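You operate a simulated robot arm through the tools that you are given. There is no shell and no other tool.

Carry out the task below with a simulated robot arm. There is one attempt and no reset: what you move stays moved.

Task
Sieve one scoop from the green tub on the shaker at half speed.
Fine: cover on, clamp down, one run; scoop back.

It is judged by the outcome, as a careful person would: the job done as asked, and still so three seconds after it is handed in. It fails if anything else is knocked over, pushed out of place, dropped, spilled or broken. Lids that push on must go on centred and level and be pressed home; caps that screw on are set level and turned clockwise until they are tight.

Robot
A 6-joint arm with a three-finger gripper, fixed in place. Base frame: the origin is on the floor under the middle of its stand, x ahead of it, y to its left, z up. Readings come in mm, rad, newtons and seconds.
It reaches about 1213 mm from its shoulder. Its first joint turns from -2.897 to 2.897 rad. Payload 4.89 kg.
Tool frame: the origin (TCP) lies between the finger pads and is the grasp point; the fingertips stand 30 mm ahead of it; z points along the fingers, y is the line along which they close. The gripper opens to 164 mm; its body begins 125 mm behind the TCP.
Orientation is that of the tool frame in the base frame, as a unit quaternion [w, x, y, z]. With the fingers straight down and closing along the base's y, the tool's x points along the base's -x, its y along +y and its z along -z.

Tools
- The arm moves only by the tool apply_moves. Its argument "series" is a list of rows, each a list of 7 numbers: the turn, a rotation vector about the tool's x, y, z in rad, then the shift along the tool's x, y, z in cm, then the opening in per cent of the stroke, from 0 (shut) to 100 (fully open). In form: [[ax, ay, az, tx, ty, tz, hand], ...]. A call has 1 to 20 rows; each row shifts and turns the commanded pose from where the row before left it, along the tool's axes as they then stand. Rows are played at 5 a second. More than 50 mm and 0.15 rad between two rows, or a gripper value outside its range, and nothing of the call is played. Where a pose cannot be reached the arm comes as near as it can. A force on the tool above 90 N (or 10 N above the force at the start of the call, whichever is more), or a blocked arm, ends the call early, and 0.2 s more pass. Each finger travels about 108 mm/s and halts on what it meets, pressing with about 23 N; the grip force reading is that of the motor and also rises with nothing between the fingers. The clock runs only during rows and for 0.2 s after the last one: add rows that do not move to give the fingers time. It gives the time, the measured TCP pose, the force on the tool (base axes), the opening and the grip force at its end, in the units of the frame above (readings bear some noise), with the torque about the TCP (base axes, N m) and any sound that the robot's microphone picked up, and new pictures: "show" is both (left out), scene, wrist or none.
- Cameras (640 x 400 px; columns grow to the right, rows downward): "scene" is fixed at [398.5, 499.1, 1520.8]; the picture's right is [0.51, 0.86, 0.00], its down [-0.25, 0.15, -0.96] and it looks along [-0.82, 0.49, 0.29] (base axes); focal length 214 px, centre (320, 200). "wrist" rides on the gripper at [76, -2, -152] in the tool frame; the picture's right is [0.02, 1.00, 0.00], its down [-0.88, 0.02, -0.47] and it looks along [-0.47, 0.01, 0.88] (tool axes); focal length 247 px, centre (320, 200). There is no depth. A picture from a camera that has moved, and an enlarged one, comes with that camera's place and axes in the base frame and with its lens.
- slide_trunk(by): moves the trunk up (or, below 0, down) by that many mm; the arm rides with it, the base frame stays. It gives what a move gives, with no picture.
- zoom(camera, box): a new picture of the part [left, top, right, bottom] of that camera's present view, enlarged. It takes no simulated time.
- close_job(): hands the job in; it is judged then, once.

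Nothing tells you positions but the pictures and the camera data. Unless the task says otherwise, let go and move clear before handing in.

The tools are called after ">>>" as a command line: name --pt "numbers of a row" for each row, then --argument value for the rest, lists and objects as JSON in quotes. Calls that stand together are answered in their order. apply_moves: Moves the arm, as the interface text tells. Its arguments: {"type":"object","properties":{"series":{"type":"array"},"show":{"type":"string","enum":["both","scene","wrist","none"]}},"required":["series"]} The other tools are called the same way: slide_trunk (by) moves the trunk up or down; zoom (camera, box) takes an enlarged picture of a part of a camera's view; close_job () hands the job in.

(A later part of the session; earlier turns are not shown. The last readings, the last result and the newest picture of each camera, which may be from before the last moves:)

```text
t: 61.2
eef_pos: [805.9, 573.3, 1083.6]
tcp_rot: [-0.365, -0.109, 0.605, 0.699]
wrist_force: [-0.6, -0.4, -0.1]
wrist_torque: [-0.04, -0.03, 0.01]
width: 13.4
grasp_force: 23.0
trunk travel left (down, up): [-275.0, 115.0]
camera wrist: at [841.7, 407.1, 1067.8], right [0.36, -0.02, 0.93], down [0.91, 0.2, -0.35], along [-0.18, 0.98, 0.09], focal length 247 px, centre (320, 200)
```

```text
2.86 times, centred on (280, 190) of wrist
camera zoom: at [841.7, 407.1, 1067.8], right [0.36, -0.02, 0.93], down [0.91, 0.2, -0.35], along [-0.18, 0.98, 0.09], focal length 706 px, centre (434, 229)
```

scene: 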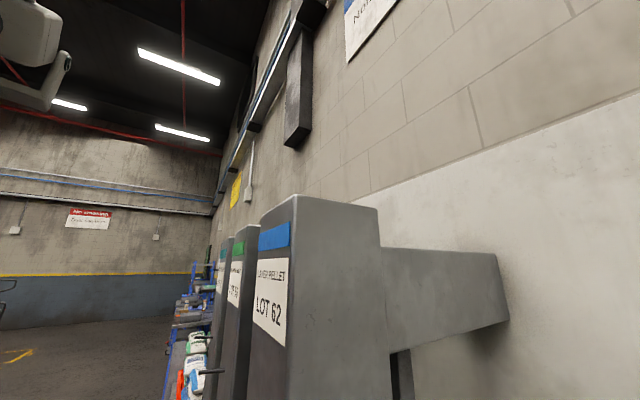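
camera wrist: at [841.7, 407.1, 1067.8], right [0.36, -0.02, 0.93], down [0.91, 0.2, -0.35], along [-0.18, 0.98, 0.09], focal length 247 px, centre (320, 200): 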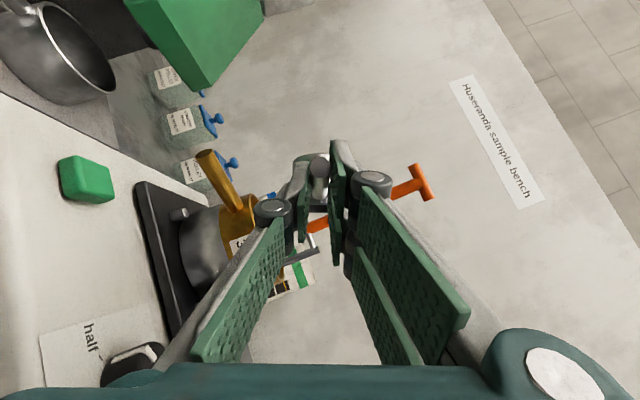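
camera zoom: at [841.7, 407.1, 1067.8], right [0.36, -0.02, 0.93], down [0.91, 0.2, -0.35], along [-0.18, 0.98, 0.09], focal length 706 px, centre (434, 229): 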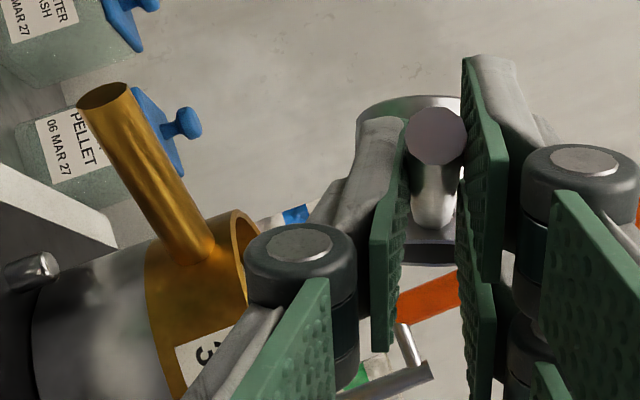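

>>> apply_moves --pt "0.09 0 -0.1072 0 0.134 0 0" --pt "0.09 0 -0.1072 0 0.134 0 0" --pt "0.09 0 -0.1072 0 0.134 0 0" --pt "0.09 0 -0.1072 0 0.134 0 0" --pt "0.09 0 -0.1072 0 0.134 0 0" --pt "0.09 0 -0.1072 0 0.134 0 0" --pt "0.09 0 -0.1072 0 0.134 0 0" --pt "0.09 0 -0.1072 0 0.134 0 0" --pt "0.09 0 -0.1072 0 0.134 0 0" --pt "0.09 0 -0.1072 0 0.134 0 0" --pt "0.09 0 -0.1072 0 0.134 0 0" --pt "0.09 0 -0.1072 0 0.134 0 0" --pt "0.09 0 -0.1072 0 0.134 0 0" --pt "0.09 0 -0.1072 0 0.134 0 0" --pt "0 0 0 0 0 0 0" --show "wrist"

>>> zoom --camera "wrist" --box '[220, 80, 420, 240]'

```text
t: 64.4
eef_pos: [796.8, 573.3, 1097.3]
tcp_rot: [-0.301, 0.641, -0.641, -0.297]
wrist_force: [-0.7, -0.4, 0.1]
wrist_torque: [-0.07, -0.04, -0.05]
width: 12.9
grasp_force: 23.1
trunk travel left (down, up): [-275.0, 115.0]
camera wrist: at [798.8, 406.7, 1137.3], right [-1.0, -0.01, -0.02], down [-0.02, 0.2, 0.98], along [-0.01, 0.98, -0.2], focal length 247 px, centre (320, 200)
```

wrist: 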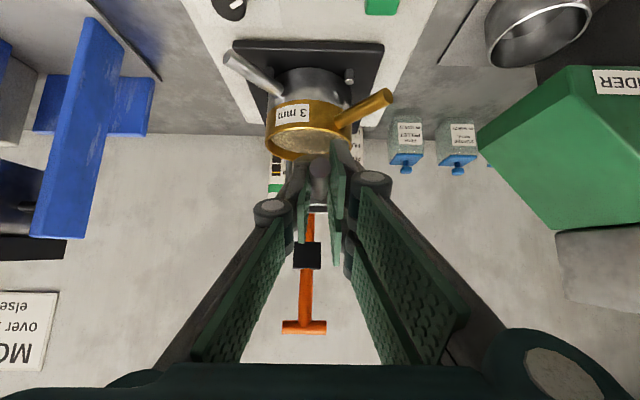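

```text
2.50 times, centred on (320, 160) of wrist
camera zoom: at [798.8, 406.7, 1137.3], right [-1.0, -0.01, -0.02], down [-0.02, 0.2, 0.98], along [-0.01, 0.98, -0.2], focal length 617 px, centre (320, 300)
```

zoom: 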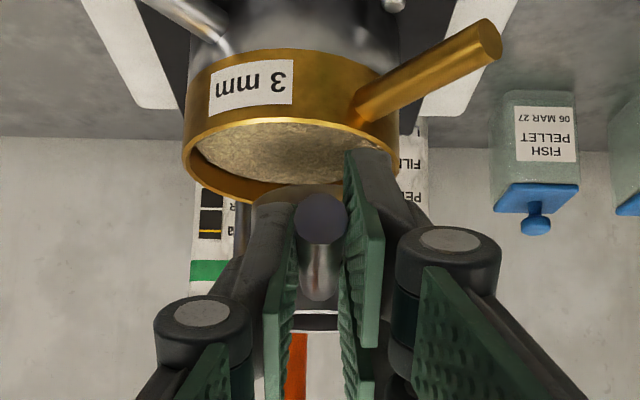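

The grain is in the sieve with nothing spilled. Now I'll take the scoop back to its place on the bench.

>>> apply_moves --pt "0 0 0 2.165 0.938 -2.807 0" --pt "0 0 0 2.165 0.938 -2.807 0" --pt "0 0 0 2.165 0.938 -2.807 0" --pt "0 0 0 2.165 0.938 -2.807 0" --pt "0 0 0 2.165 0.938 -2.807 0" --pt "0 0 0 2.165 0.938 -2.807 0" --pt "0 0 0 2.99 0 2.51 0" --pt "0 0 0 2.99 0 2.51 0" --pt "0 0 0 2.99 0 2.51 0" --pt "0 0 0 2.99 0 2.51 0" --pt "0 0 0 0 0 0 0" --pt "0 0 0 0 0 0 0" --show "wrist"

```text
t: 67.0
eef_pos: [742.4, 360.2, 948.6]
tcp_rot: [0.3, -0.641, 0.641, 0.297]
wrist_force: [-0.3, -0.1, -0.4]
wrist_torque: [-0.02, 0.04, 0.01]
width: 12.9
grasp_force: 22.7
trunk travel left (down, up): [-275.0, 115.0]
camera wrist: at [743.9, 194.9, 988.1], right [-1.0, -0.01, -0.02], down [-0.02, 0.2, 0.98], along [-0.01, 0.98, -0.2], focal length 247 px, centre (320, 200)
```

wrist: 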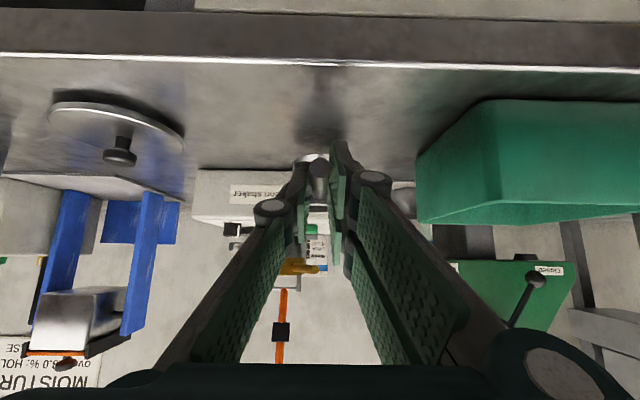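

>>> apply_moves --pt "0 0 0 0.6 0.12 0.5 0" --pt "0 0 0 0.5 0 0.43 0" --pt "0 0 0 0 0 0 0" --show "none"

>>> apply_moves --pt "0 0 0 0.077 0 0.064 0" --pt "0 0 0 0.077 0 0.064 0" --pt "0 0 0 0 0 0 0" --show "none"

```text
t: 67.8
eef_pos: [741.9, 361.9, 933.7]
tcp_rot: [-0.3, 0.641, -0.641, -0.298]
wrist_force: [0.2, 0.4, -0.7]
wrist_torque: [-0.03, 0.03, 0.05]
width: 13.2
grasp_force: 23.1
trunk travel left (down, up): [-275.0, 115.0]
```

```text
t: 68.6
eef_pos: [739.8, 361.2, 934.3]
tcp_rot: [0.3, -0.641, 0.641, 0.297]
wrist_force: [0.7, 0.2, 5.9]
wrist_torque: [0.8, 0.01, -0.1]
width: 12.9
grasp_force: 23.2
trunk travel left (down, up): [-275.0, 115.0]
```

The cup is touching the bench with light contact, so I'll release and check.

>>> apply_moves --pt "0 0 0 0 0 0 10" --pt "0 0 0 0 0 0 14" --pt "0 0 0 0 0 0 28" --pt "0 0 0 0 0 0 28" --pt "0 0 0 0 0 0 28" --show "wrist"

>>> zoom --camera "wrist" --box '[240, 100, 420, 260]'

```text
t: 69.8
eef_pos: [741.1, 362.5, 933.4]
tcp_rot: [-0.3, 0.641, -0.641, -0.298]
wrist_force: [0.1, -0.3, -0.4]
wrist_torque: [0.04, -0.01, -0.01]
width: 46.2
grasp_force: 0.0
trunk travel left (down, up): [-275.0, 115.0]
camera wrist: at [741.8, 194.6, 972.7], right [-1.0, -0.01, -0.02], down [-0.02, 0.2, 0.98], along [-0.01, 0.98, -0.2], focal length 247 px, centre (320, 200)
```

wrist: 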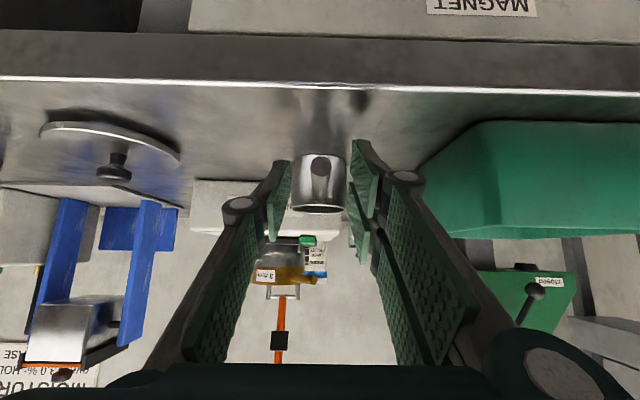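

```text
2.50 times, centred on (330, 180) of wrist
camera zoom: at [741.8, 194.6, 972.7], right [-1.0, -0.01, -0.02], down [-0.02, 0.2, 0.98], along [-0.01, 0.98, -0.2], focal length 617 px, centre (295, 250)
```

zoom: 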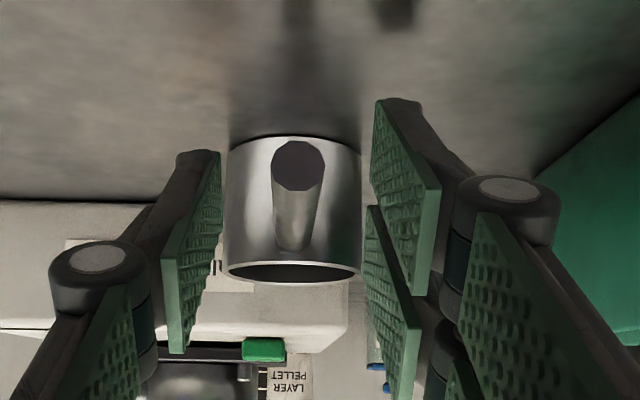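

The scoop is back in its place, upright. I'll lift away and move across to inspect the cover.

>>> apply_moves --pt "0 0 0 -2.3 0 -1.93 28" --pt "0 0 0 -3.06 0 -2.57 28" --pt "0 0 0 -3.06 0 -2.57 28" --pt "0 0 0 0.4 -3.7 -0.5 28" --pt "0 0 0 0.4 -3.7 -0.5 28" --pt "0 0 0 0.4 -3.7 -0.5 28" --pt "0 0 0 0.4 -3.7 -0.5 28" --pt "0 0 0 0.4 -3.7 -0.5 28" --pt "0 0 0 0 0 0 28" --show "wrist"

>>> zoom --camera "wrist" --box '[230, 0, 410, 160]'

```text
t: 71.8
eef_pos: [926.1, 326.2, 1047.4]
tcp_rot: [-0.3, 0.641, -0.641, -0.298]
wrist_force: [0.5, -0.2, -1.1]
wrist_torque: [0.06, 0.05, 0.07]
width: 46.0
grasp_force: 0.2
trunk travel left (down, up): [-275.0, 115.0]
camera wrist: at [927.5, 160.0, 1087.0], right [-1.0, -0.01, -0.02], down [-0.02, 0.2, 0.98], along [-0.01, 0.98, -0.2], focal length 247 px, centre (320, 200)
```

wrist: 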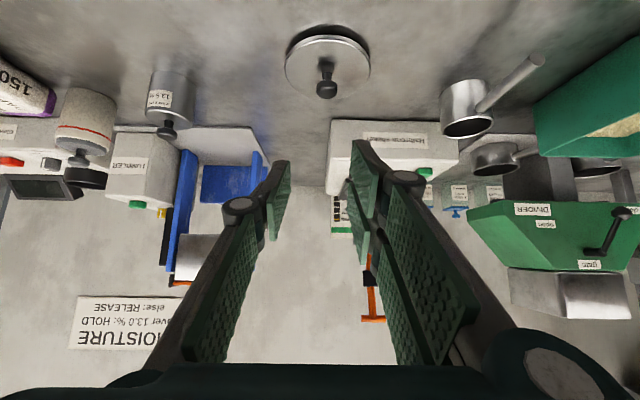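

```text
2.50 times, centred on (320, 80) of wrist
camera zoom: at [927.5, 160.0, 1087.0], right [-1.0, -0.01, -0.02], down [-0.02, 0.2, 0.98], along [-0.01, 0.98, -0.2], focal length 617 px, centre (320, 500)
```

zoom: 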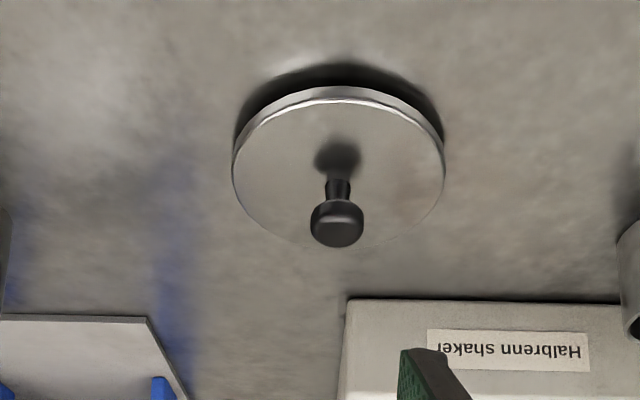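

The cover's disc is about 95 mm across, centred near (919.6, 405, 889), with a dark knob whose head sits at about z 902–914. I'll set the tool to 22° tilt, which clears the clamp lever later, and hover above the knob.

>>> apply_moves --pt "0 0.1222 0 0 0 0 28" --pt "0 0.1222 0 0 0 0 28" --pt "0 0.1222 0 0 0 0 28" --pt "0 0.1222 0 0 0 0 28" --pt "0 0 0 -1.45 0.217 2.61 28" --pt "0 0 0 -1.45 0.217 2.61 28" --pt "0 0 0 -1.45 0.217 2.61 28" --pt "0 0 0 0 0 0 28" --show "wrist"

>>> zoom --camera "wrist" --box '[230, 60, 410, 220]'

```text
t: 73.6
eef_pos: [918.1, 399.5, 990.0]
tcp_rot: [0.136, -0.694, 0.695, 0.134]
wrist_force: [-0.3, 0.2, 0.8]
wrist_torque: [-0.06, 0.04, 0.04]
width: 45.9
grasp_force: 0.1
trunk travel left (down, up): [-275.0, 115.0]
camera wrist: at [919.4, 271.4, 1102.6], right [-1.0, -0.02, -0.01], down [-0.02, 0.64, 0.77], along [-0.01, 0.77, -0.64], focal length 247 px, centre (320, 200)
```

wrist: 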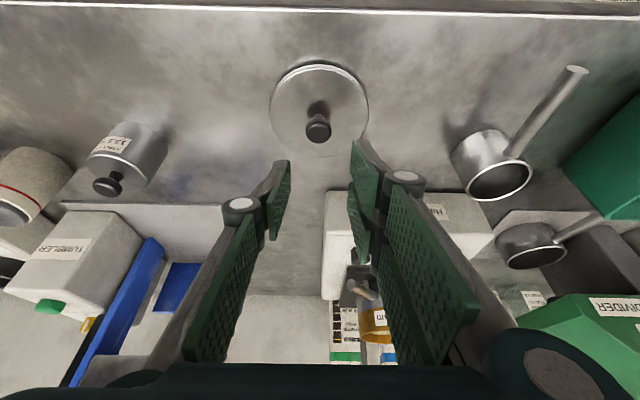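

```text
2.50 times, centred on (320, 140) of wrist
camera zoom: at [919.4, 271.4, 1102.6], right [-1.0, -0.02, -0.01], down [-0.02, 0.64, 0.77], along [-0.01, 0.77, -0.64], focal length 617 px, centre (320, 350)
```

zoom: 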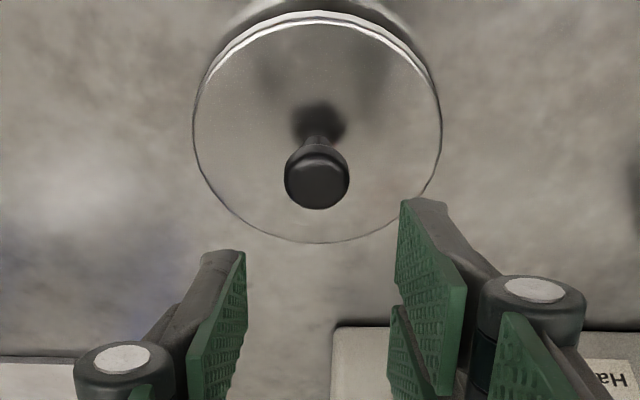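

>>> apply_moves --pt "0 0 0 2.56 -0.1 2.5 28" --pt "0 0 0 0 0 1.8 28" --pt "0 0 0 0 0 0 28" --show "wrist"

>>> zoom --camera "wrist" --box '[230, 110, 410, 270]'

```text
t: 74.4
eef_pos: [919.4, 393.2, 940.5]
tcp_rot: [0.137, -0.693, 0.695, 0.133]
wrist_force: [0.7, -0.7, 0.1]
wrist_torque: [0.04, 0.08, 0.03]
width: 45.8
grasp_force: 0.1
trunk travel left (down, up): [-275.0, 115.0]
camera wrist: at [921.5, 263.6, 1053.1], right [-1.0, -0.02, -0.01], down [-0.02, 0.64, 0.77], along [-0.01, 0.77, -0.64], focal length 247 px, centre (320, 200)
```

wrist: 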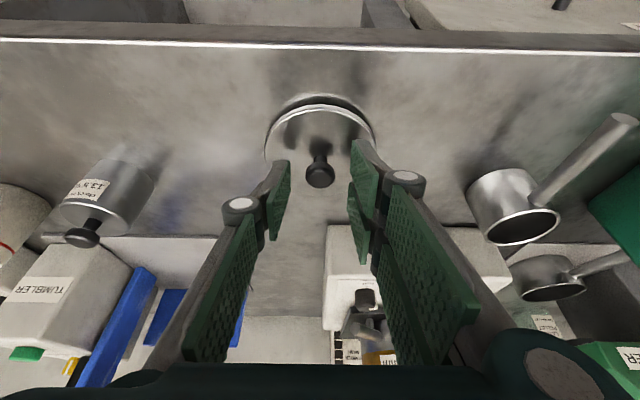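

```text
2.50 times, centred on (320, 190) of wrist
camera zoom: at [921.5, 263.6, 1053.1], right [-1.0, -0.02, -0.01], down [-0.02, 0.64, 0.77], along [-0.01, 0.77, -0.64], focal length 617 px, centre (320, 225)
```

zoom: 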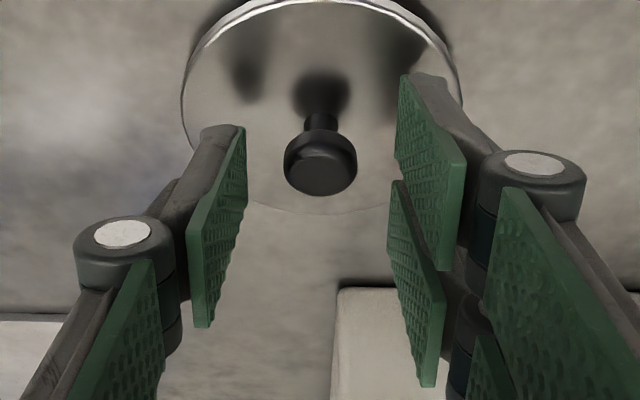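

The knob head is centred between the pads. I'll go down the last 9 mm and close on it.

>>> apply_moves --pt "0 0 0 0 0 0.5 28" --pt "0 0 0 0 0 0.36 28" --pt "0 0 0 0 0 0 28" --pt "0 0 0 0 0 0 16" --pt "0 0 0 0 0 0 8" --pt "0 0 0 0 0 0 8" --pt "0 0 0 0 0 0 8" --show "wrist"

>>> zoom --camera "wrist" --box '[230, 110, 410, 270]'

```text
t: 76.0
eef_pos: [920.5, 396.5, 932.4]
tcp_rot: [0.137, -0.693, 0.695, 0.134]
wrist_force: [-1.0, 0.7, 0.5]
wrist_torque: [-0.01, -0.03, 0.05]
width: 21.9
grasp_force: 22.7
trunk travel left (down, up): [-275.0, 115.0]
camera wrist: at [921.0, 266.9, 1044.9], right [-1.0, -0.02, -0.01], down [-0.02, 0.64, 0.77], along [-0.01, 0.77, -0.64], focal length 247 px, centre (320, 200)
```

wrist: 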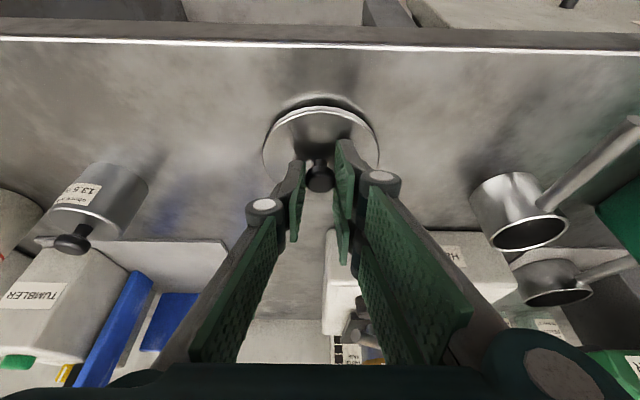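

```text
2.50 times, centred on (320, 190) of wrist
camera zoom: at [921.0, 266.9, 1044.9], right [-1.0, -0.02, -0.01], down [-0.02, 0.64, 0.77], along [-0.01, 0.77, -0.64], focal length 617 px, centre (320, 225)
```

zoom: 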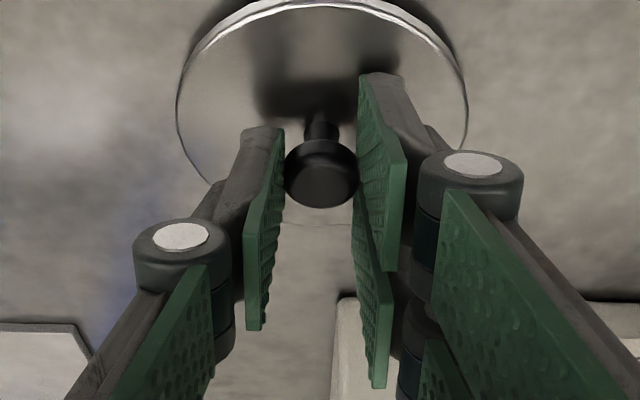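

>>> apply_moves --pt "0 0 0 -0.37 0 -0.93 8" --pt "0 0 0 -0.75 0 -1.85 8" --pt "0 0 0 -1.12 0 -2.78 8" --pt "0 0 0 0 0 0 8" --show "wrist"

>>> zoom --camera "wrist" --box '[230, 70, 410, 230]'

```text
t: 77.0
eef_pos: [918.6, 393.9, 993.2]
tcp_rot: [0.137, -0.693, 0.695, 0.134]
wrist_force: [-0.7, -0.5, -0.7]
wrist_torque: [-0.02, -0.07, -0.02]
width: 21.8
grasp_force: 23.0
trunk travel left (down, up): [-275.0, 115.0]
camera wrist: at [920.3, 265.6, 1106.3], right [-1.0, -0.02, -0.01], down [-0.02, 0.64, 0.77], along [-0.01, 0.77, -0.64], focal length 247 px, centre (320, 200)
```

wrist: 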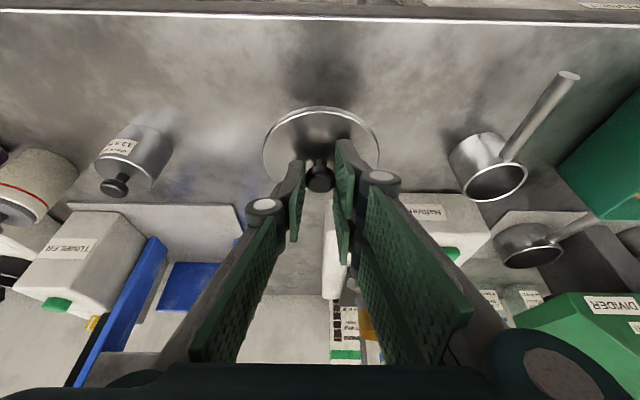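

```text
2.50 times, centred on (320, 150) of wrist
camera zoom: at [920.3, 265.6, 1106.3], right [-1.0, -0.02, -0.01], down [-0.02, 0.64, 0.77], along [-0.01, 0.77, -0.64], focal length 617 px, centre (320, 325)
```

zoom: 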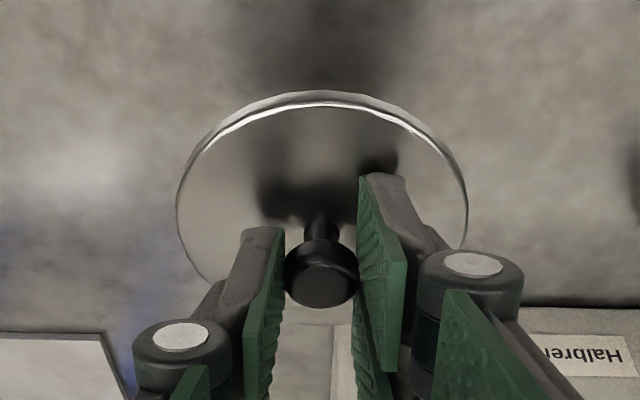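

The cover hangs level in the grip. I'll raise it and carry it over to the sieve, stopping high and slightly short for a visual alignment check.

>>> apply_moves --pt "0 0 0 -1.46 0 -3.62 8" --pt "0 0 0 -1.46 0 -3.62 8" --pt "0 0 0 -1.46 0 -3.62 8" --pt "0 0 0 -3.25 1.557 1.31 8" --pt "0 0 0 -3.25 1.557 1.31 8" --pt "0 0 0 -3.25 1.557 1.31 8" --pt "0 0 0 -3.25 1.557 1.31 8" --pt "0 0 0 -3.25 1.557 1.31 8" --pt "0 0 0 -3.25 1.557 1.31 8" --pt "0 0 0 -3.25 1.557 1.31 8" --pt "0 0 0 0 0 0 8" --show "wrist"

>>> zoom --camera "wrist" --box '[230, 70, 410, 230]'

```text
t: 79.4
eef_pos: [810.7, 638.5, 1109.2]
tcp_rot: [-0.137, 0.694, -0.694, -0.134]
wrist_force: [-0.9, 0.6, -0.7]
wrist_torque: [-0.12, -0.05, -0.02]
width: 22.0
grasp_force: 23.1
trunk travel left (down, up): [-275.0, 115.0]
camera wrist: at [811.5, 510.1, 1221.6], right [-1.0, -0.02, -0.01], down [-0.02, 0.64, 0.77], along [-0.01, 0.77, -0.64], focal length 247 px, centre (320, 200)
```

wrist: 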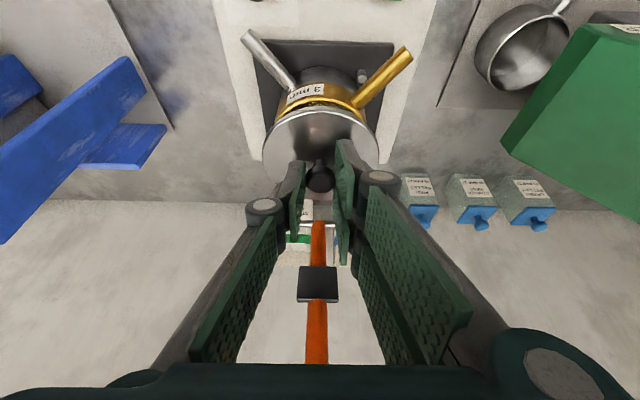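

```text
2.50 times, centred on (320, 150) of wrist
camera zoom: at [811.5, 510.1, 1221.6], right [-1.0, -0.02, -0.01], down [-0.02, 0.64, 0.77], along [-0.01, 0.77, -0.64], focal length 617 px, centre (320, 325)
```

zoom: 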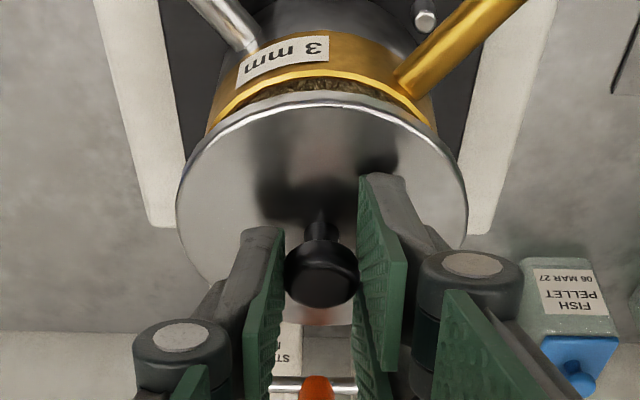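

The cover is about 9 mm short of the sieve centre in y and lined up in x. I'll correct that and lower to a few millimetres above the rim.

>>> apply_moves --pt "0 0 0 -0.8 0 0.33 8" --pt "0 0 0 0.44 0 1.1 8" --pt "0 0 0 0.44 0 1.05 8" --pt "0 0 0 0 0 0 8" --show "wrist"

>>> zoom --camera "wrist" --box '[230, 70, 410, 230]'

```text
t: 80.4
eef_pos: [809.8, 646.7, 1084.3]
tcp_rot: [0.135, -0.694, 0.694, 0.134]
wrist_force: [-0.3, 0.0, -0.5]
wrist_torque: [-0.01, 0.02, 0.0]
width: 21.8
grasp_force: 22.8
trunk travel left (down, up): [-275.0, 115.0]
camera wrist: at [812.2, 518.4, 1197.6], right [-1.0, -0.02, -0.01], down [-0.02, 0.64, 0.77], along [-0.01, 0.77, -0.64], focal length 247 px, centre (320, 200)
```

wrist: 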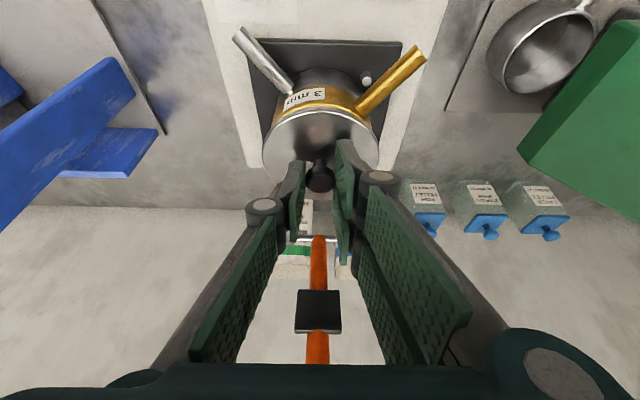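

```text
2.50 times, centred on (320, 150) of wrist
camera zoom: at [812.2, 518.4, 1197.6], right [-1.0, -0.02, -0.01], down [-0.02, 0.64, 0.77], along [-0.01, 0.77, -0.64], focal length 617 px, centre (320, 325)
```

zoom: 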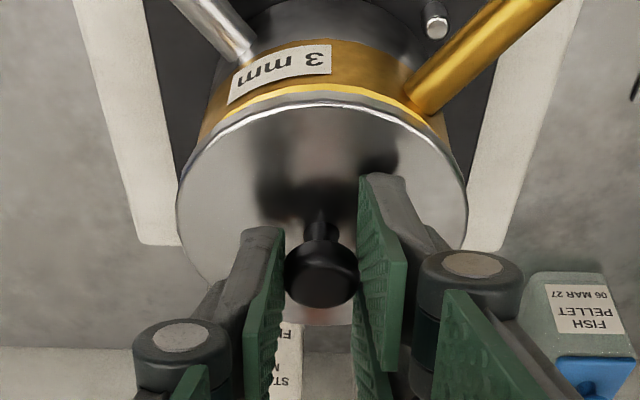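

>>> zoom --camera "wrist" --box '[255, 90, 385, 150]'

```text
4.92 times, centred on (320, 120) of wrist
camera zoom: at [812.2, 518.4, 1197.6], right [-1.0, -0.02, -0.01], down [-0.02, 0.64, 0.77], along [-0.01, 0.77, -0.64], focal length 1216 px, centre (320, 594)
```

zoom: 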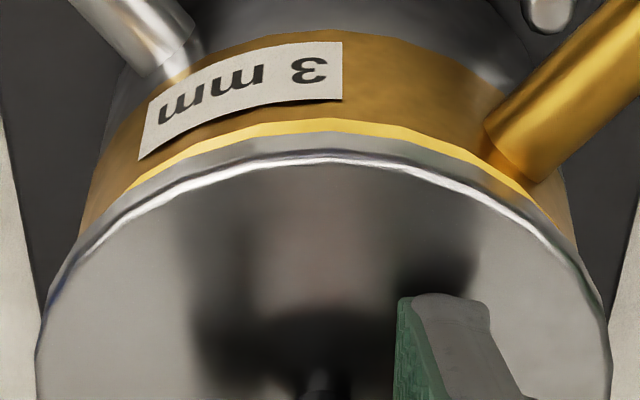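

Nearly aligned; the cover is about 1 mm too far in +x. I'll correct that and lower in small steps, watching the force.

>>> apply_moves --pt "0 0 0 0 0.1 0 8" --pt "0 0 0 0.075 0 0.185 8" --pt "0 0 0 0.075 0 0.185 8" --pt "0 0 0 0 0 0 8" --show "wrist"

>>> zoom --camera "wrist" --box '[255, 90, 385, 150]'

```text
t: 81.4
eef_pos: [809.8, 646.3, 1080.7]
tcp_rot: [0.137, -0.693, 0.695, 0.134]
wrist_force: [-0.5, 0.6, -0.9]
wrist_torque: [0.01, 0.04, -0.03]
width: 21.6
grasp_force: 22.9
trunk travel left (down, up): [-275.0, 115.0]
camera wrist: at [811.4, 518.9, 1193.3], right [-1.0, -0.02, -0.01], down [-0.02, 0.64, 0.77], along [-0.01, 0.77, -0.64], focal length 247 px, centre (320, 200)
```

wrist: 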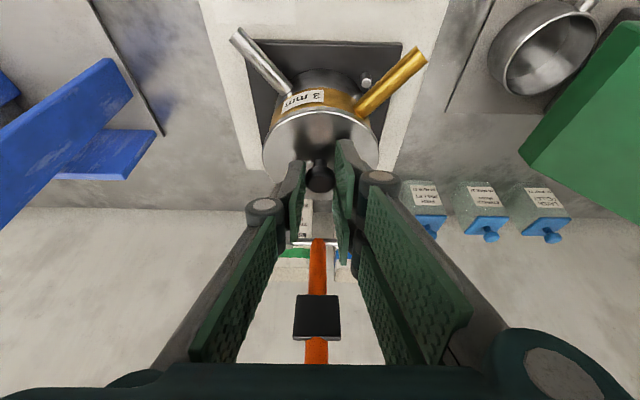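

```text
4.92 times, centred on (320, 120) of wrist
camera zoom: at [811.4, 518.9, 1193.3], right [-1.0, -0.02, -0.01], down [-0.02, 0.64, 0.77], along [-0.01, 0.77, -0.64], focal length 1216 px, centre (320, 594)
```

zoom: 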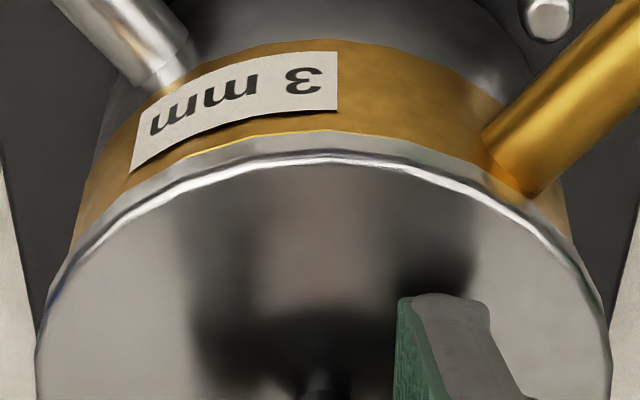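

>>> apply_moves --pt "0 0 0 0.056 0 0.139 8" --pt "0 0 0 0.056 0 0.139 8" --pt "0 0 0 0 0 0 8" --show "wrist"

>>> zoom --camera "wrist" --box '[255, 90, 385, 150]'

```text
t: 82.2
eef_pos: [810.9, 649.8, 1076.2]
tcp_rot: [0.137, -0.693, 0.695, 0.134]
wrist_force: [-0.4, 0.6, -1.0]
wrist_torque: [0.0, -0.05, 0.0]
width: 21.8
grasp_force: 23.1
trunk travel left (down, up): [-275.0, 115.0]
camera wrist: at [811.3, 519.3, 1190.5], right [-1.0, -0.02, -0.01], down [-0.02, 0.64, 0.77], along [-0.01, 0.77, -0.64], focal length 247 px, centre (320, 200)
```

wrist: 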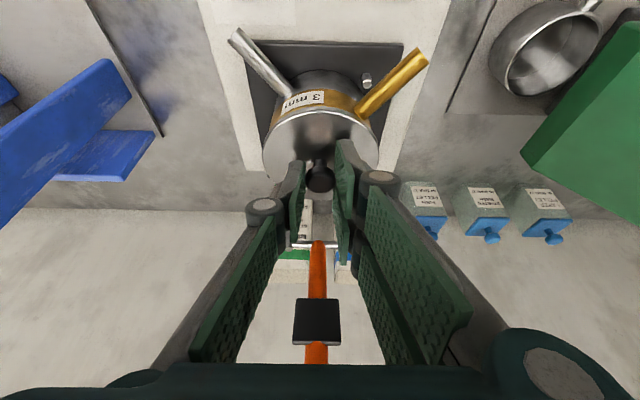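

```text
4.92 times, centred on (320, 120) of wrist
camera zoom: at [811.3, 519.3, 1190.5], right [-1.0, -0.02, -0.01], down [-0.02, 0.64, 0.77], along [-0.01, 0.77, -0.64], focal length 1216 px, centre (320, 594)
```

zoom: 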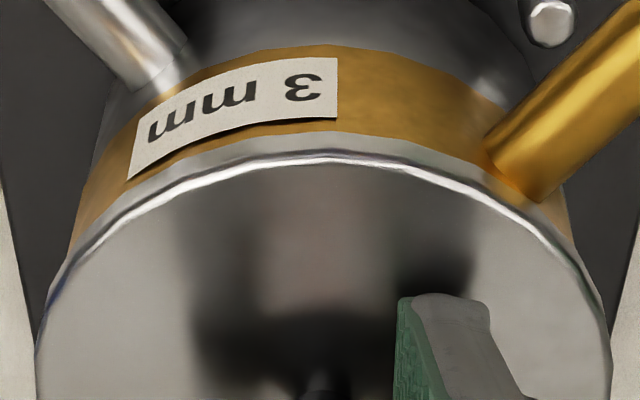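

>>> apply_moves --pt "0 0 0 0.037 0 0.093 8" --pt "0 0 0 0.037 0 0.093 8" --pt "0 0 0 0 0 0 8" --show "wrist"

>>> zoom --camera "wrist" --box '[255, 90, 385, 150]'

```text
t: 83.0
eef_pos: [810.5, 646.0, 1076.0]
tcp_rot: [0.136, -0.693, 0.695, 0.135]
wrist_force: [0.0, 0.5, -1.0]
wrist_torque: [0.03, -0.01, -0.01]
width: 21.7
grasp_force: 22.7
trunk travel left (down, up): [-275.0, 115.0]
camera wrist: at [811.1, 518.6, 1188.5], right [-1.0, -0.02, -0.01], down [-0.02, 0.64, 0.77], along [-0.01, 0.77, -0.64], focal length 247 px, centre (320, 200)
```

wrist: 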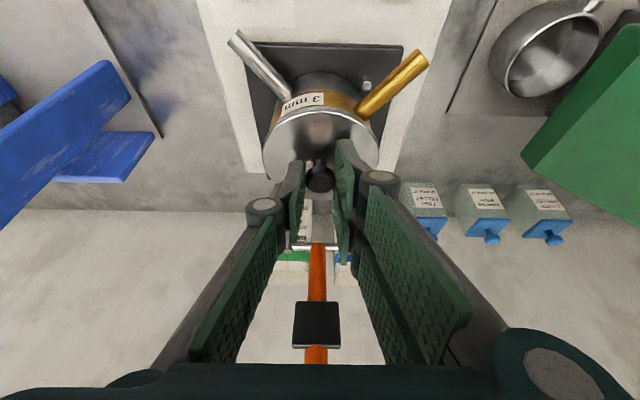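

```text
4.92 times, centred on (320, 120) of wrist
camera zoom: at [811.1, 518.6, 1188.5], right [-1.0, -0.02, -0.01], down [-0.02, 0.64, 0.77], along [-0.01, 0.77, -0.64], focal length 1216 px, centre (320, 594)
```

zoom: 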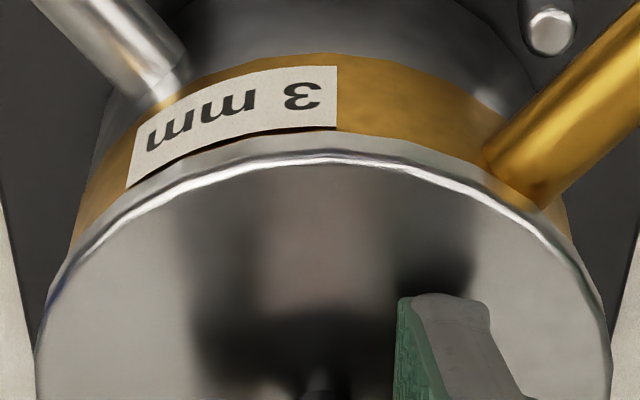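

>>> apply_moves --pt "0 0 0 0.037 0 0.093 8" --pt "0 0 0 0.037 0 0.093 8" --pt "0 0 0 0.037 0 0.093 8" --pt "0 0 0 0 0 0 8" --show "wrist"

>>> zoom --camera "wrist" --box '[255, 90, 385, 150]'

```text
t: 84.0
eef_pos: [810.3, 647.9, 1073.2]
tcp_rot: [0.136, -0.693, 0.695, 0.133]
wrist_force: [0.6, -1.0, -0.8]
wrist_torque: [0.0, -0.02, -0.02]
width: 21.9
grasp_force: 23.6
trunk travel left (down, up): [-275.0, 115.0]
camera wrist: at [810.7, 518.8, 1186.0], right [-1.0, -0.02, -0.01], down [-0.02, 0.64, 0.77], along [-0.01, 0.77, -0.64], focal length 247 px, centre (320, 200)
```

wrist: 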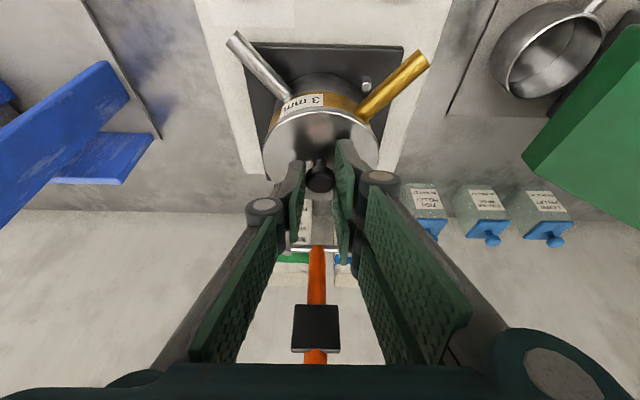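

```text
4.92 times, centred on (320, 120) of wrist
camera zoom: at [810.7, 518.8, 1186.0], right [-1.0, -0.02, -0.01], down [-0.02, 0.64, 0.77], along [-0.01, 0.77, -0.64], focal length 1216 px, centre (320, 594)
```

zoom: 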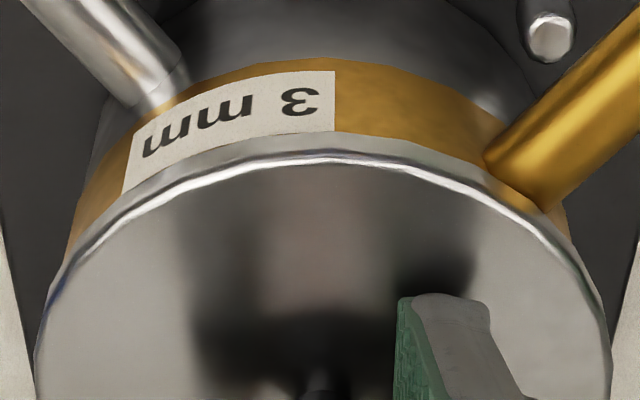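

>>> apply_moves --pt "0 0 0 0.037 0 0.093 8" --pt "0 0 0 0.037 0 0.093 8" --pt "0 0 0 0 0 0 8" --show "none"

>>> apply_moves --pt "0 0 0 0.037 0 0.093 8" --pt "0 0 0 0.037 0 0.093 8" --pt "0 0 0 0 0 0 8" --show "wrist"

>>> zoom --camera "wrist" --box '[255, 90, 385, 150]'

```text
t: 84.8
eef_pos: [808.8, 647.0, 1072.0]
tcp_rot: [0.137, -0.694, 0.694, 0.135]
wrist_force: [0.8, 2.0, 18.0]
wrist_torque: [0.38, 0.05, 0.01]
width: 21.7
grasp_force: 22.4
trunk travel left (down, up): [-275.0, 115.0]
```

```text
t: 85.6
eef_pos: [809.7, 647.3, 1070.4]
tcp_rot: [0.137, -0.694, 0.694, 0.134]
wrist_force: [0.4, 6.1, 30.1]
wrist_torque: [0.43, 0.08, -0.07]
width: 22.0
grasp_force: 23.2
trunk travel left (down, up): [-275.0, 115.0]
camera wrist: at [810.4, 518.5, 1183.5], right [-1.0, -0.02, -0.01], down [-0.02, 0.64, 0.77], along [-0.01, 0.77, -0.64], focal length 247 px, centre (320, 200)
```

wrist: 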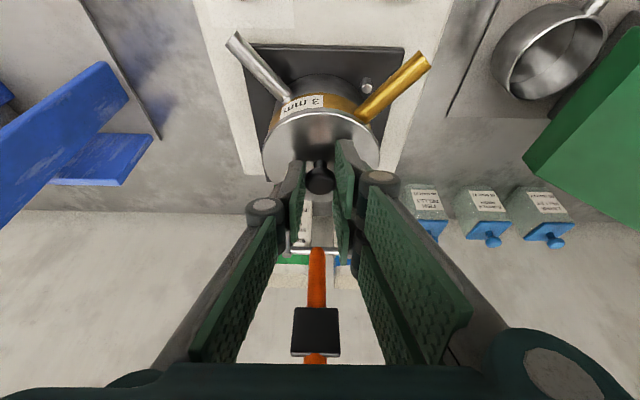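

```text
4.92 times, centred on (320, 120) of wrist
camera zoom: at [810.4, 518.5, 1183.5], right [-1.0, -0.02, -0.01], down [-0.02, 0.64, 0.77], along [-0.01, 0.77, -0.64], focal length 1216 px, centre (320, 594)
```

zoom: 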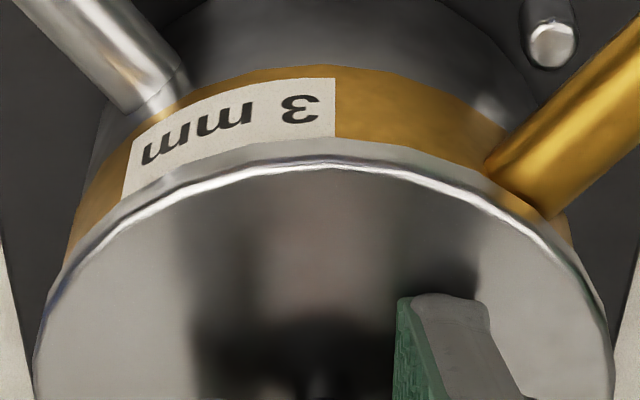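

Contact: 30 N and still creeping down. I'll keep pressing gently to seat it home.

>>> apply_moves --pt "0 0 0 0.037 0 0.093 8" --pt "0 0 0 0.037 0 0.093 8" --pt "0 0 0 0 0 0 8" --show "none"

>>> apply_moves --pt "0 0 0 0 0 0 8" --show "wrist"

>>> zoom --camera "wrist" --box '[230, 90, 410, 210]'

```text
t: 86.4
eef_pos: [809.3, 645.4, 1069.4]
tcp_rot: [0.138, -0.694, 0.694, 0.133]
wrist_force: [1.5, 9.3, 59.6]
wrist_torque: [0.21, 0.47, -0.1]
width: 21.8
grasp_force: 23.5
trunk travel left (down, up): [-275.0, 115.0]
```

```text
t: 86.8
eef_pos: [807.5, 646.0, 1069.3]
tcp_rot: [0.137, -0.693, 0.694, 0.134]
wrist_force: [2.8, 9.3, 63.7]
wrist_torque: [0.14, 0.58, -0.1]
width: 21.5
grasp_force: 23.2
trunk travel left (down, up): [-275.0, 115.0]
camera wrist: at [809.2, 517.6, 1182.6], right [-1.0, -0.02, -0.01], down [-0.02, 0.64, 0.77], along [-0.01, 0.77, -0.64], focal length 247 px, centre (320, 200)
```

wrist: 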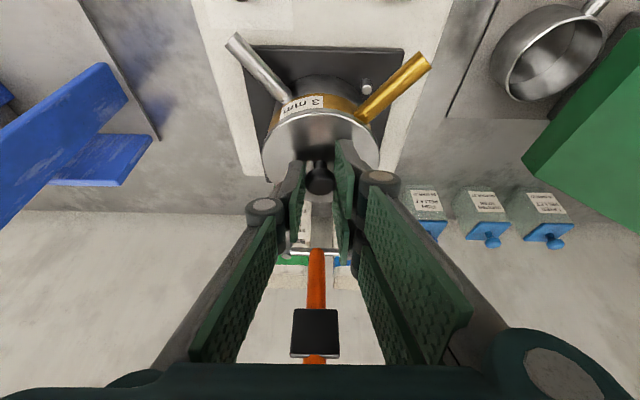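

```text
3.33 times, centred on (320, 150) of wrist
camera zoom: at [809.2, 517.6, 1182.6], right [-1.0, -0.02, -0.01], down [-0.02, 0.64, 0.77], along [-0.01, 0.77, -0.64], focal length 823 px, centre (320, 367)
```

zoom: 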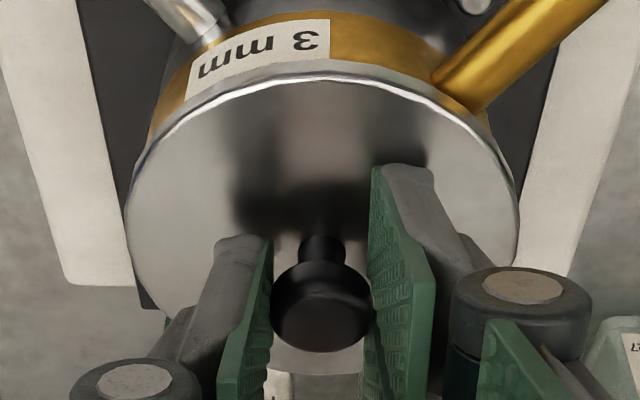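

The cover is against a hard stop at 63 N and looks level. I'll release, rise a little and inspect how it sits.

>>> apply_moves --pt "0 0 0 -0.04 0 -0.1 8" --pt "0 0 0 -0.03 0 -0.08 14" --pt "0 0 0 0 0 0 28" --pt "0 0 0 0 0 0 28" --pt "0 0 0 -0.4 0 -1.0 28" --pt "0 0 0 -1.1 0 -2.8 28" --pt "0 0 0 2.0 0 -2.0 28" --pt "0 0 0 0 0 0 28" --show "wrist"

>>> zoom --camera "wrist" --box '[230, 70, 410, 210]'

```text
t: 88.6
eef_pos: [810.1, 618.4, 1120.4]
tcp_rot: [0.136, -0.693, 0.695, 0.134]
wrist_force: [-0.6, -0.6, 1.2]
wrist_torque: [0.06, -0.1, -0.03]
width: 45.6
grasp_force: 0.0
trunk travel left (down, up): [-275.0, 115.0]
camera wrist: at [810.5, 490.8, 1233.6], right [-1.0, -0.02, -0.01], down [-0.02, 0.64, 0.77], along [-0.01, 0.77, -0.64], focal length 247 px, centre (320, 200)
```

wrist: 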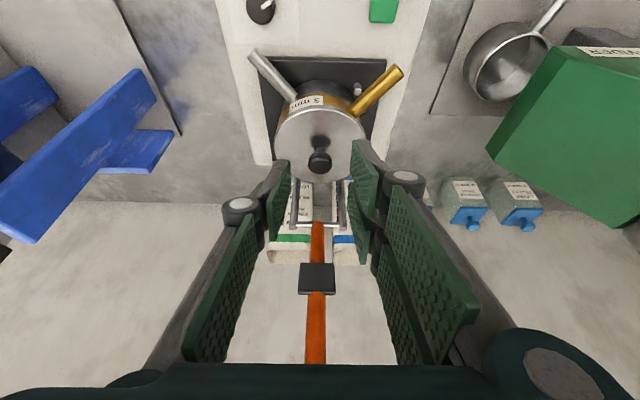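

```text
2.86 times, centred on (320, 140) of wrist
camera zoom: at [810.5, 490.8, 1233.6], right [-1.0, -0.02, -0.01], down [-0.02, 0.64, 0.77], along [-0.01, 0.77, -0.64], focal length 706 px, centre (320, 371)
```

zoom: 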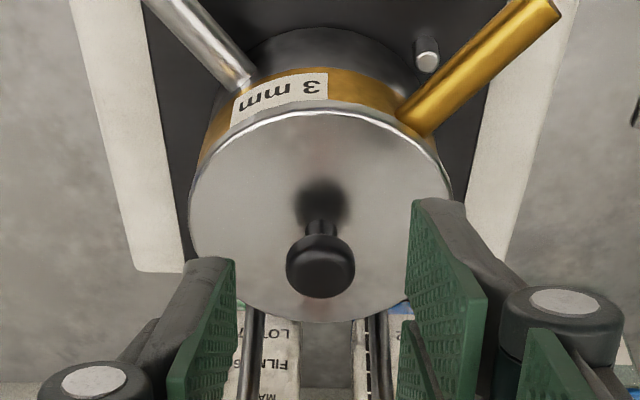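

I'll back off and tilt to look at the cover nearly edge-on to confirm it is level.

>>> apply_moves --pt "0 0 0 3.4 0 -0.3 28" --pt "0 0 0 3.4 0 -0.3 28" --pt "0 0 0 3.4 0 -0.3 28" --pt "0 -0.1222 0 0 0 0 28" --pt "0 -0.1222 0 0 0 0 28" --pt "0 -0.1222 0 0 0 0 28" --pt "0 -0.1222 0 0 0 0 28" --pt "0 -0.1 0 0 0 0 28" --pt "0 0 0 0 0 0 28" --show "wrist"

>>> zoom --camera "wrist" --box '[260, 90, 380, 180]'

>>> zoom --camera "wrist" --box '[230, 150, 410, 330]'

```text
t: 90.6
eef_pos: [810.0, 522.7, 1091.0]
tcp_rot: [0.332, -0.625, 0.626, 0.329]
wrist_force: [0.4, -1.0, -0.3]
wrist_torque: [0.04, 0.04, 0.01]
width: 45.9
grasp_force: 0.1
trunk travel left (down, up): [-275.0, 115.0]
camera wrist: at [811.4, 352.8, 1113.2], right [-1.0, -0.01, -0.02], down [-0.02, 0.1, 0.99], along [-0.01, 0.99, -0.1], focal length 247 px, centre (320, 200)
```

wrist: 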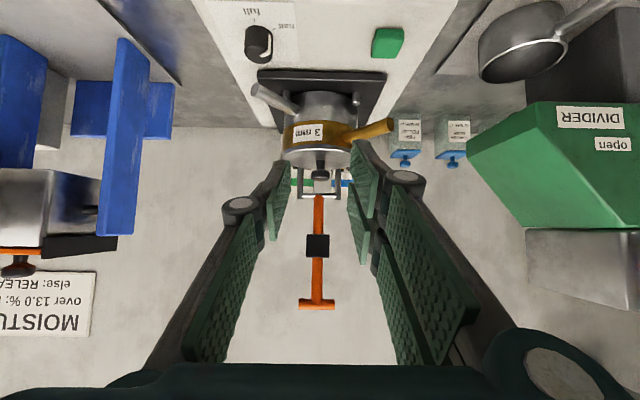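

```text
4.44 times, centred on (320, 135) of wrist
camera zoom: at [811.4, 352.8, 1113.2], right [-1.0, -0.01, -0.02], down [-0.02, 0.1, 0.99], along [-0.01, 0.99, -0.1], focal length 1098 px, centre (320, 489)
```

zoom: 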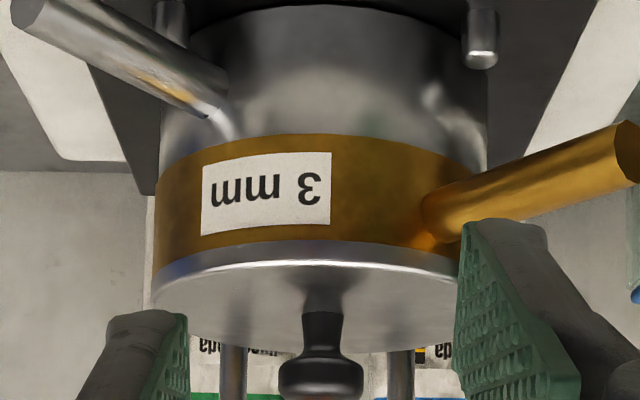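

```text
2.22 times, centred on (320, 240) of wrist
camera zoom: at [811.4, 352.8, 1113.2], right [-1.0, -0.01, -0.02], down [-0.02, 0.1, 0.99], along [-0.01, 0.99, -0.1], focal length 549 px, centre (320, 111)
```

zoom: 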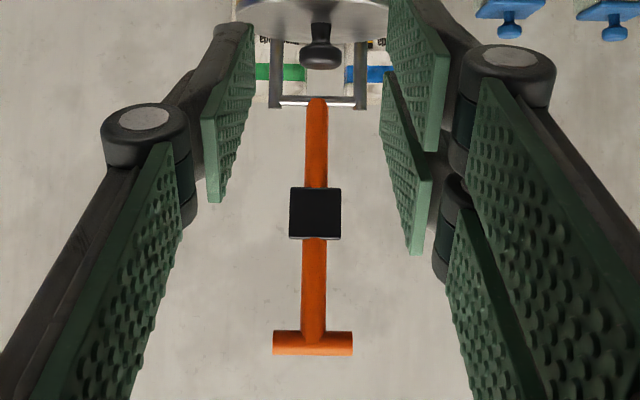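

>>> zoom --camera "wrist" --box '[275, 130, 365, 185]'

```text
7.11 times, centred on (320, 158) of wrist
camera zoom: at [811.4, 352.8, 1113.2], right [-1.0, -0.01, -0.02], down [-0.02, 0.1, 0.99], along [-0.01, 0.99, -0.1], focal length 1756 px, centre (320, 502)
```

zoom: 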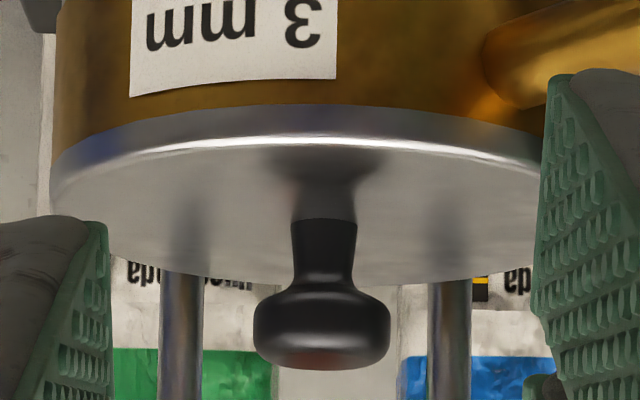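

The cover sits level and centred on the sieve rim. The T-bar of the clamp lever is at about (810, 702, 1218), about 48 mm long, with its hinge near (810, 742, 1061). I'll approach it opened wide so the fingers can take the bar by its two ends.

>>> apply_moves --pt "0 0.137 0 0 0 0 49" --pt "0 0.137 0 0 0 0 49" --pt "0 0 0 -3.65 0 -1.0 49" --pt "0 0 0 -3.65 0 -1.0 49" --pt "0 0 0 -3.65 0 -1.0 49" --pt "0 0 0 -3.65 0 -1.0 49" --pt "0 0 0 -3.65 0 -1.0 49" --pt "0 0 0 -3.65 0 -1.0 49" --pt "0 0 0 0 0 0 49" --show "wrist"

>>> zoom --camera "wrist" --box '[220, 80, 420, 240]'

```text
t: 92.6
eef_pos: [810.8, 652.7, 1278.5]
tcp_rot: [0.244, -0.664, 0.665, 0.24]
wrist_force: [-0.1, -0.4, 0.9]
wrist_torque: [-0.03, -0.05, -0.04]
width: 80.2
grasp_force: 0.1
trunk travel left (down, up): [-275.0, 115.0]
camera wrist: at [812.5, 496.3, 1346.6], right [-1.0, -0.01, -0.02], down [-0.02, 0.37, 0.93], along [-0.01, 0.93, -0.37], focal length 247 px, centre (320, 200)
```

wrist: 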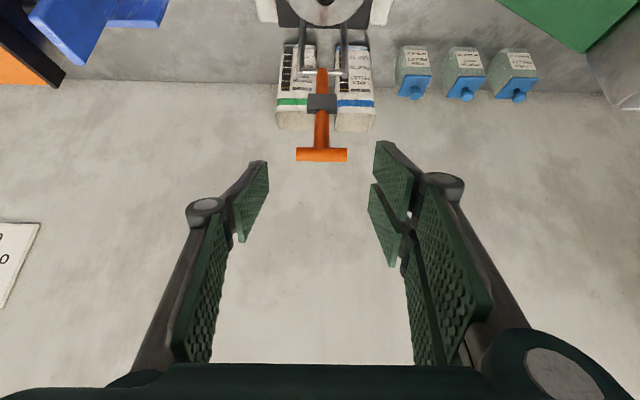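

```text
2.50 times, centred on (320, 160) of wrist
camera zoom: at [812.5, 496.3, 1346.6], right [-1.0, -0.01, -0.02], down [-0.02, 0.37, 0.93], along [-0.01, 0.93, -0.37], focal length 617 px, centre (320, 300)
```

zoom: 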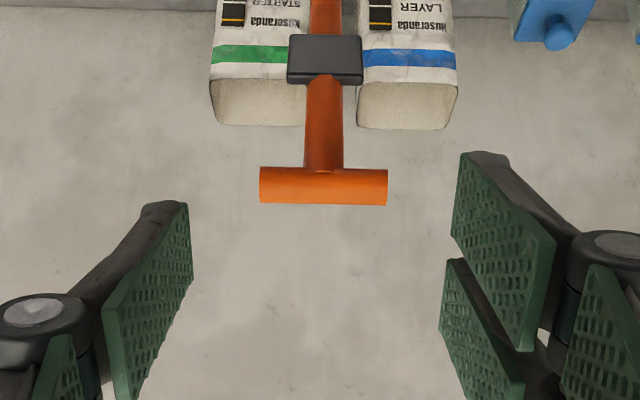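

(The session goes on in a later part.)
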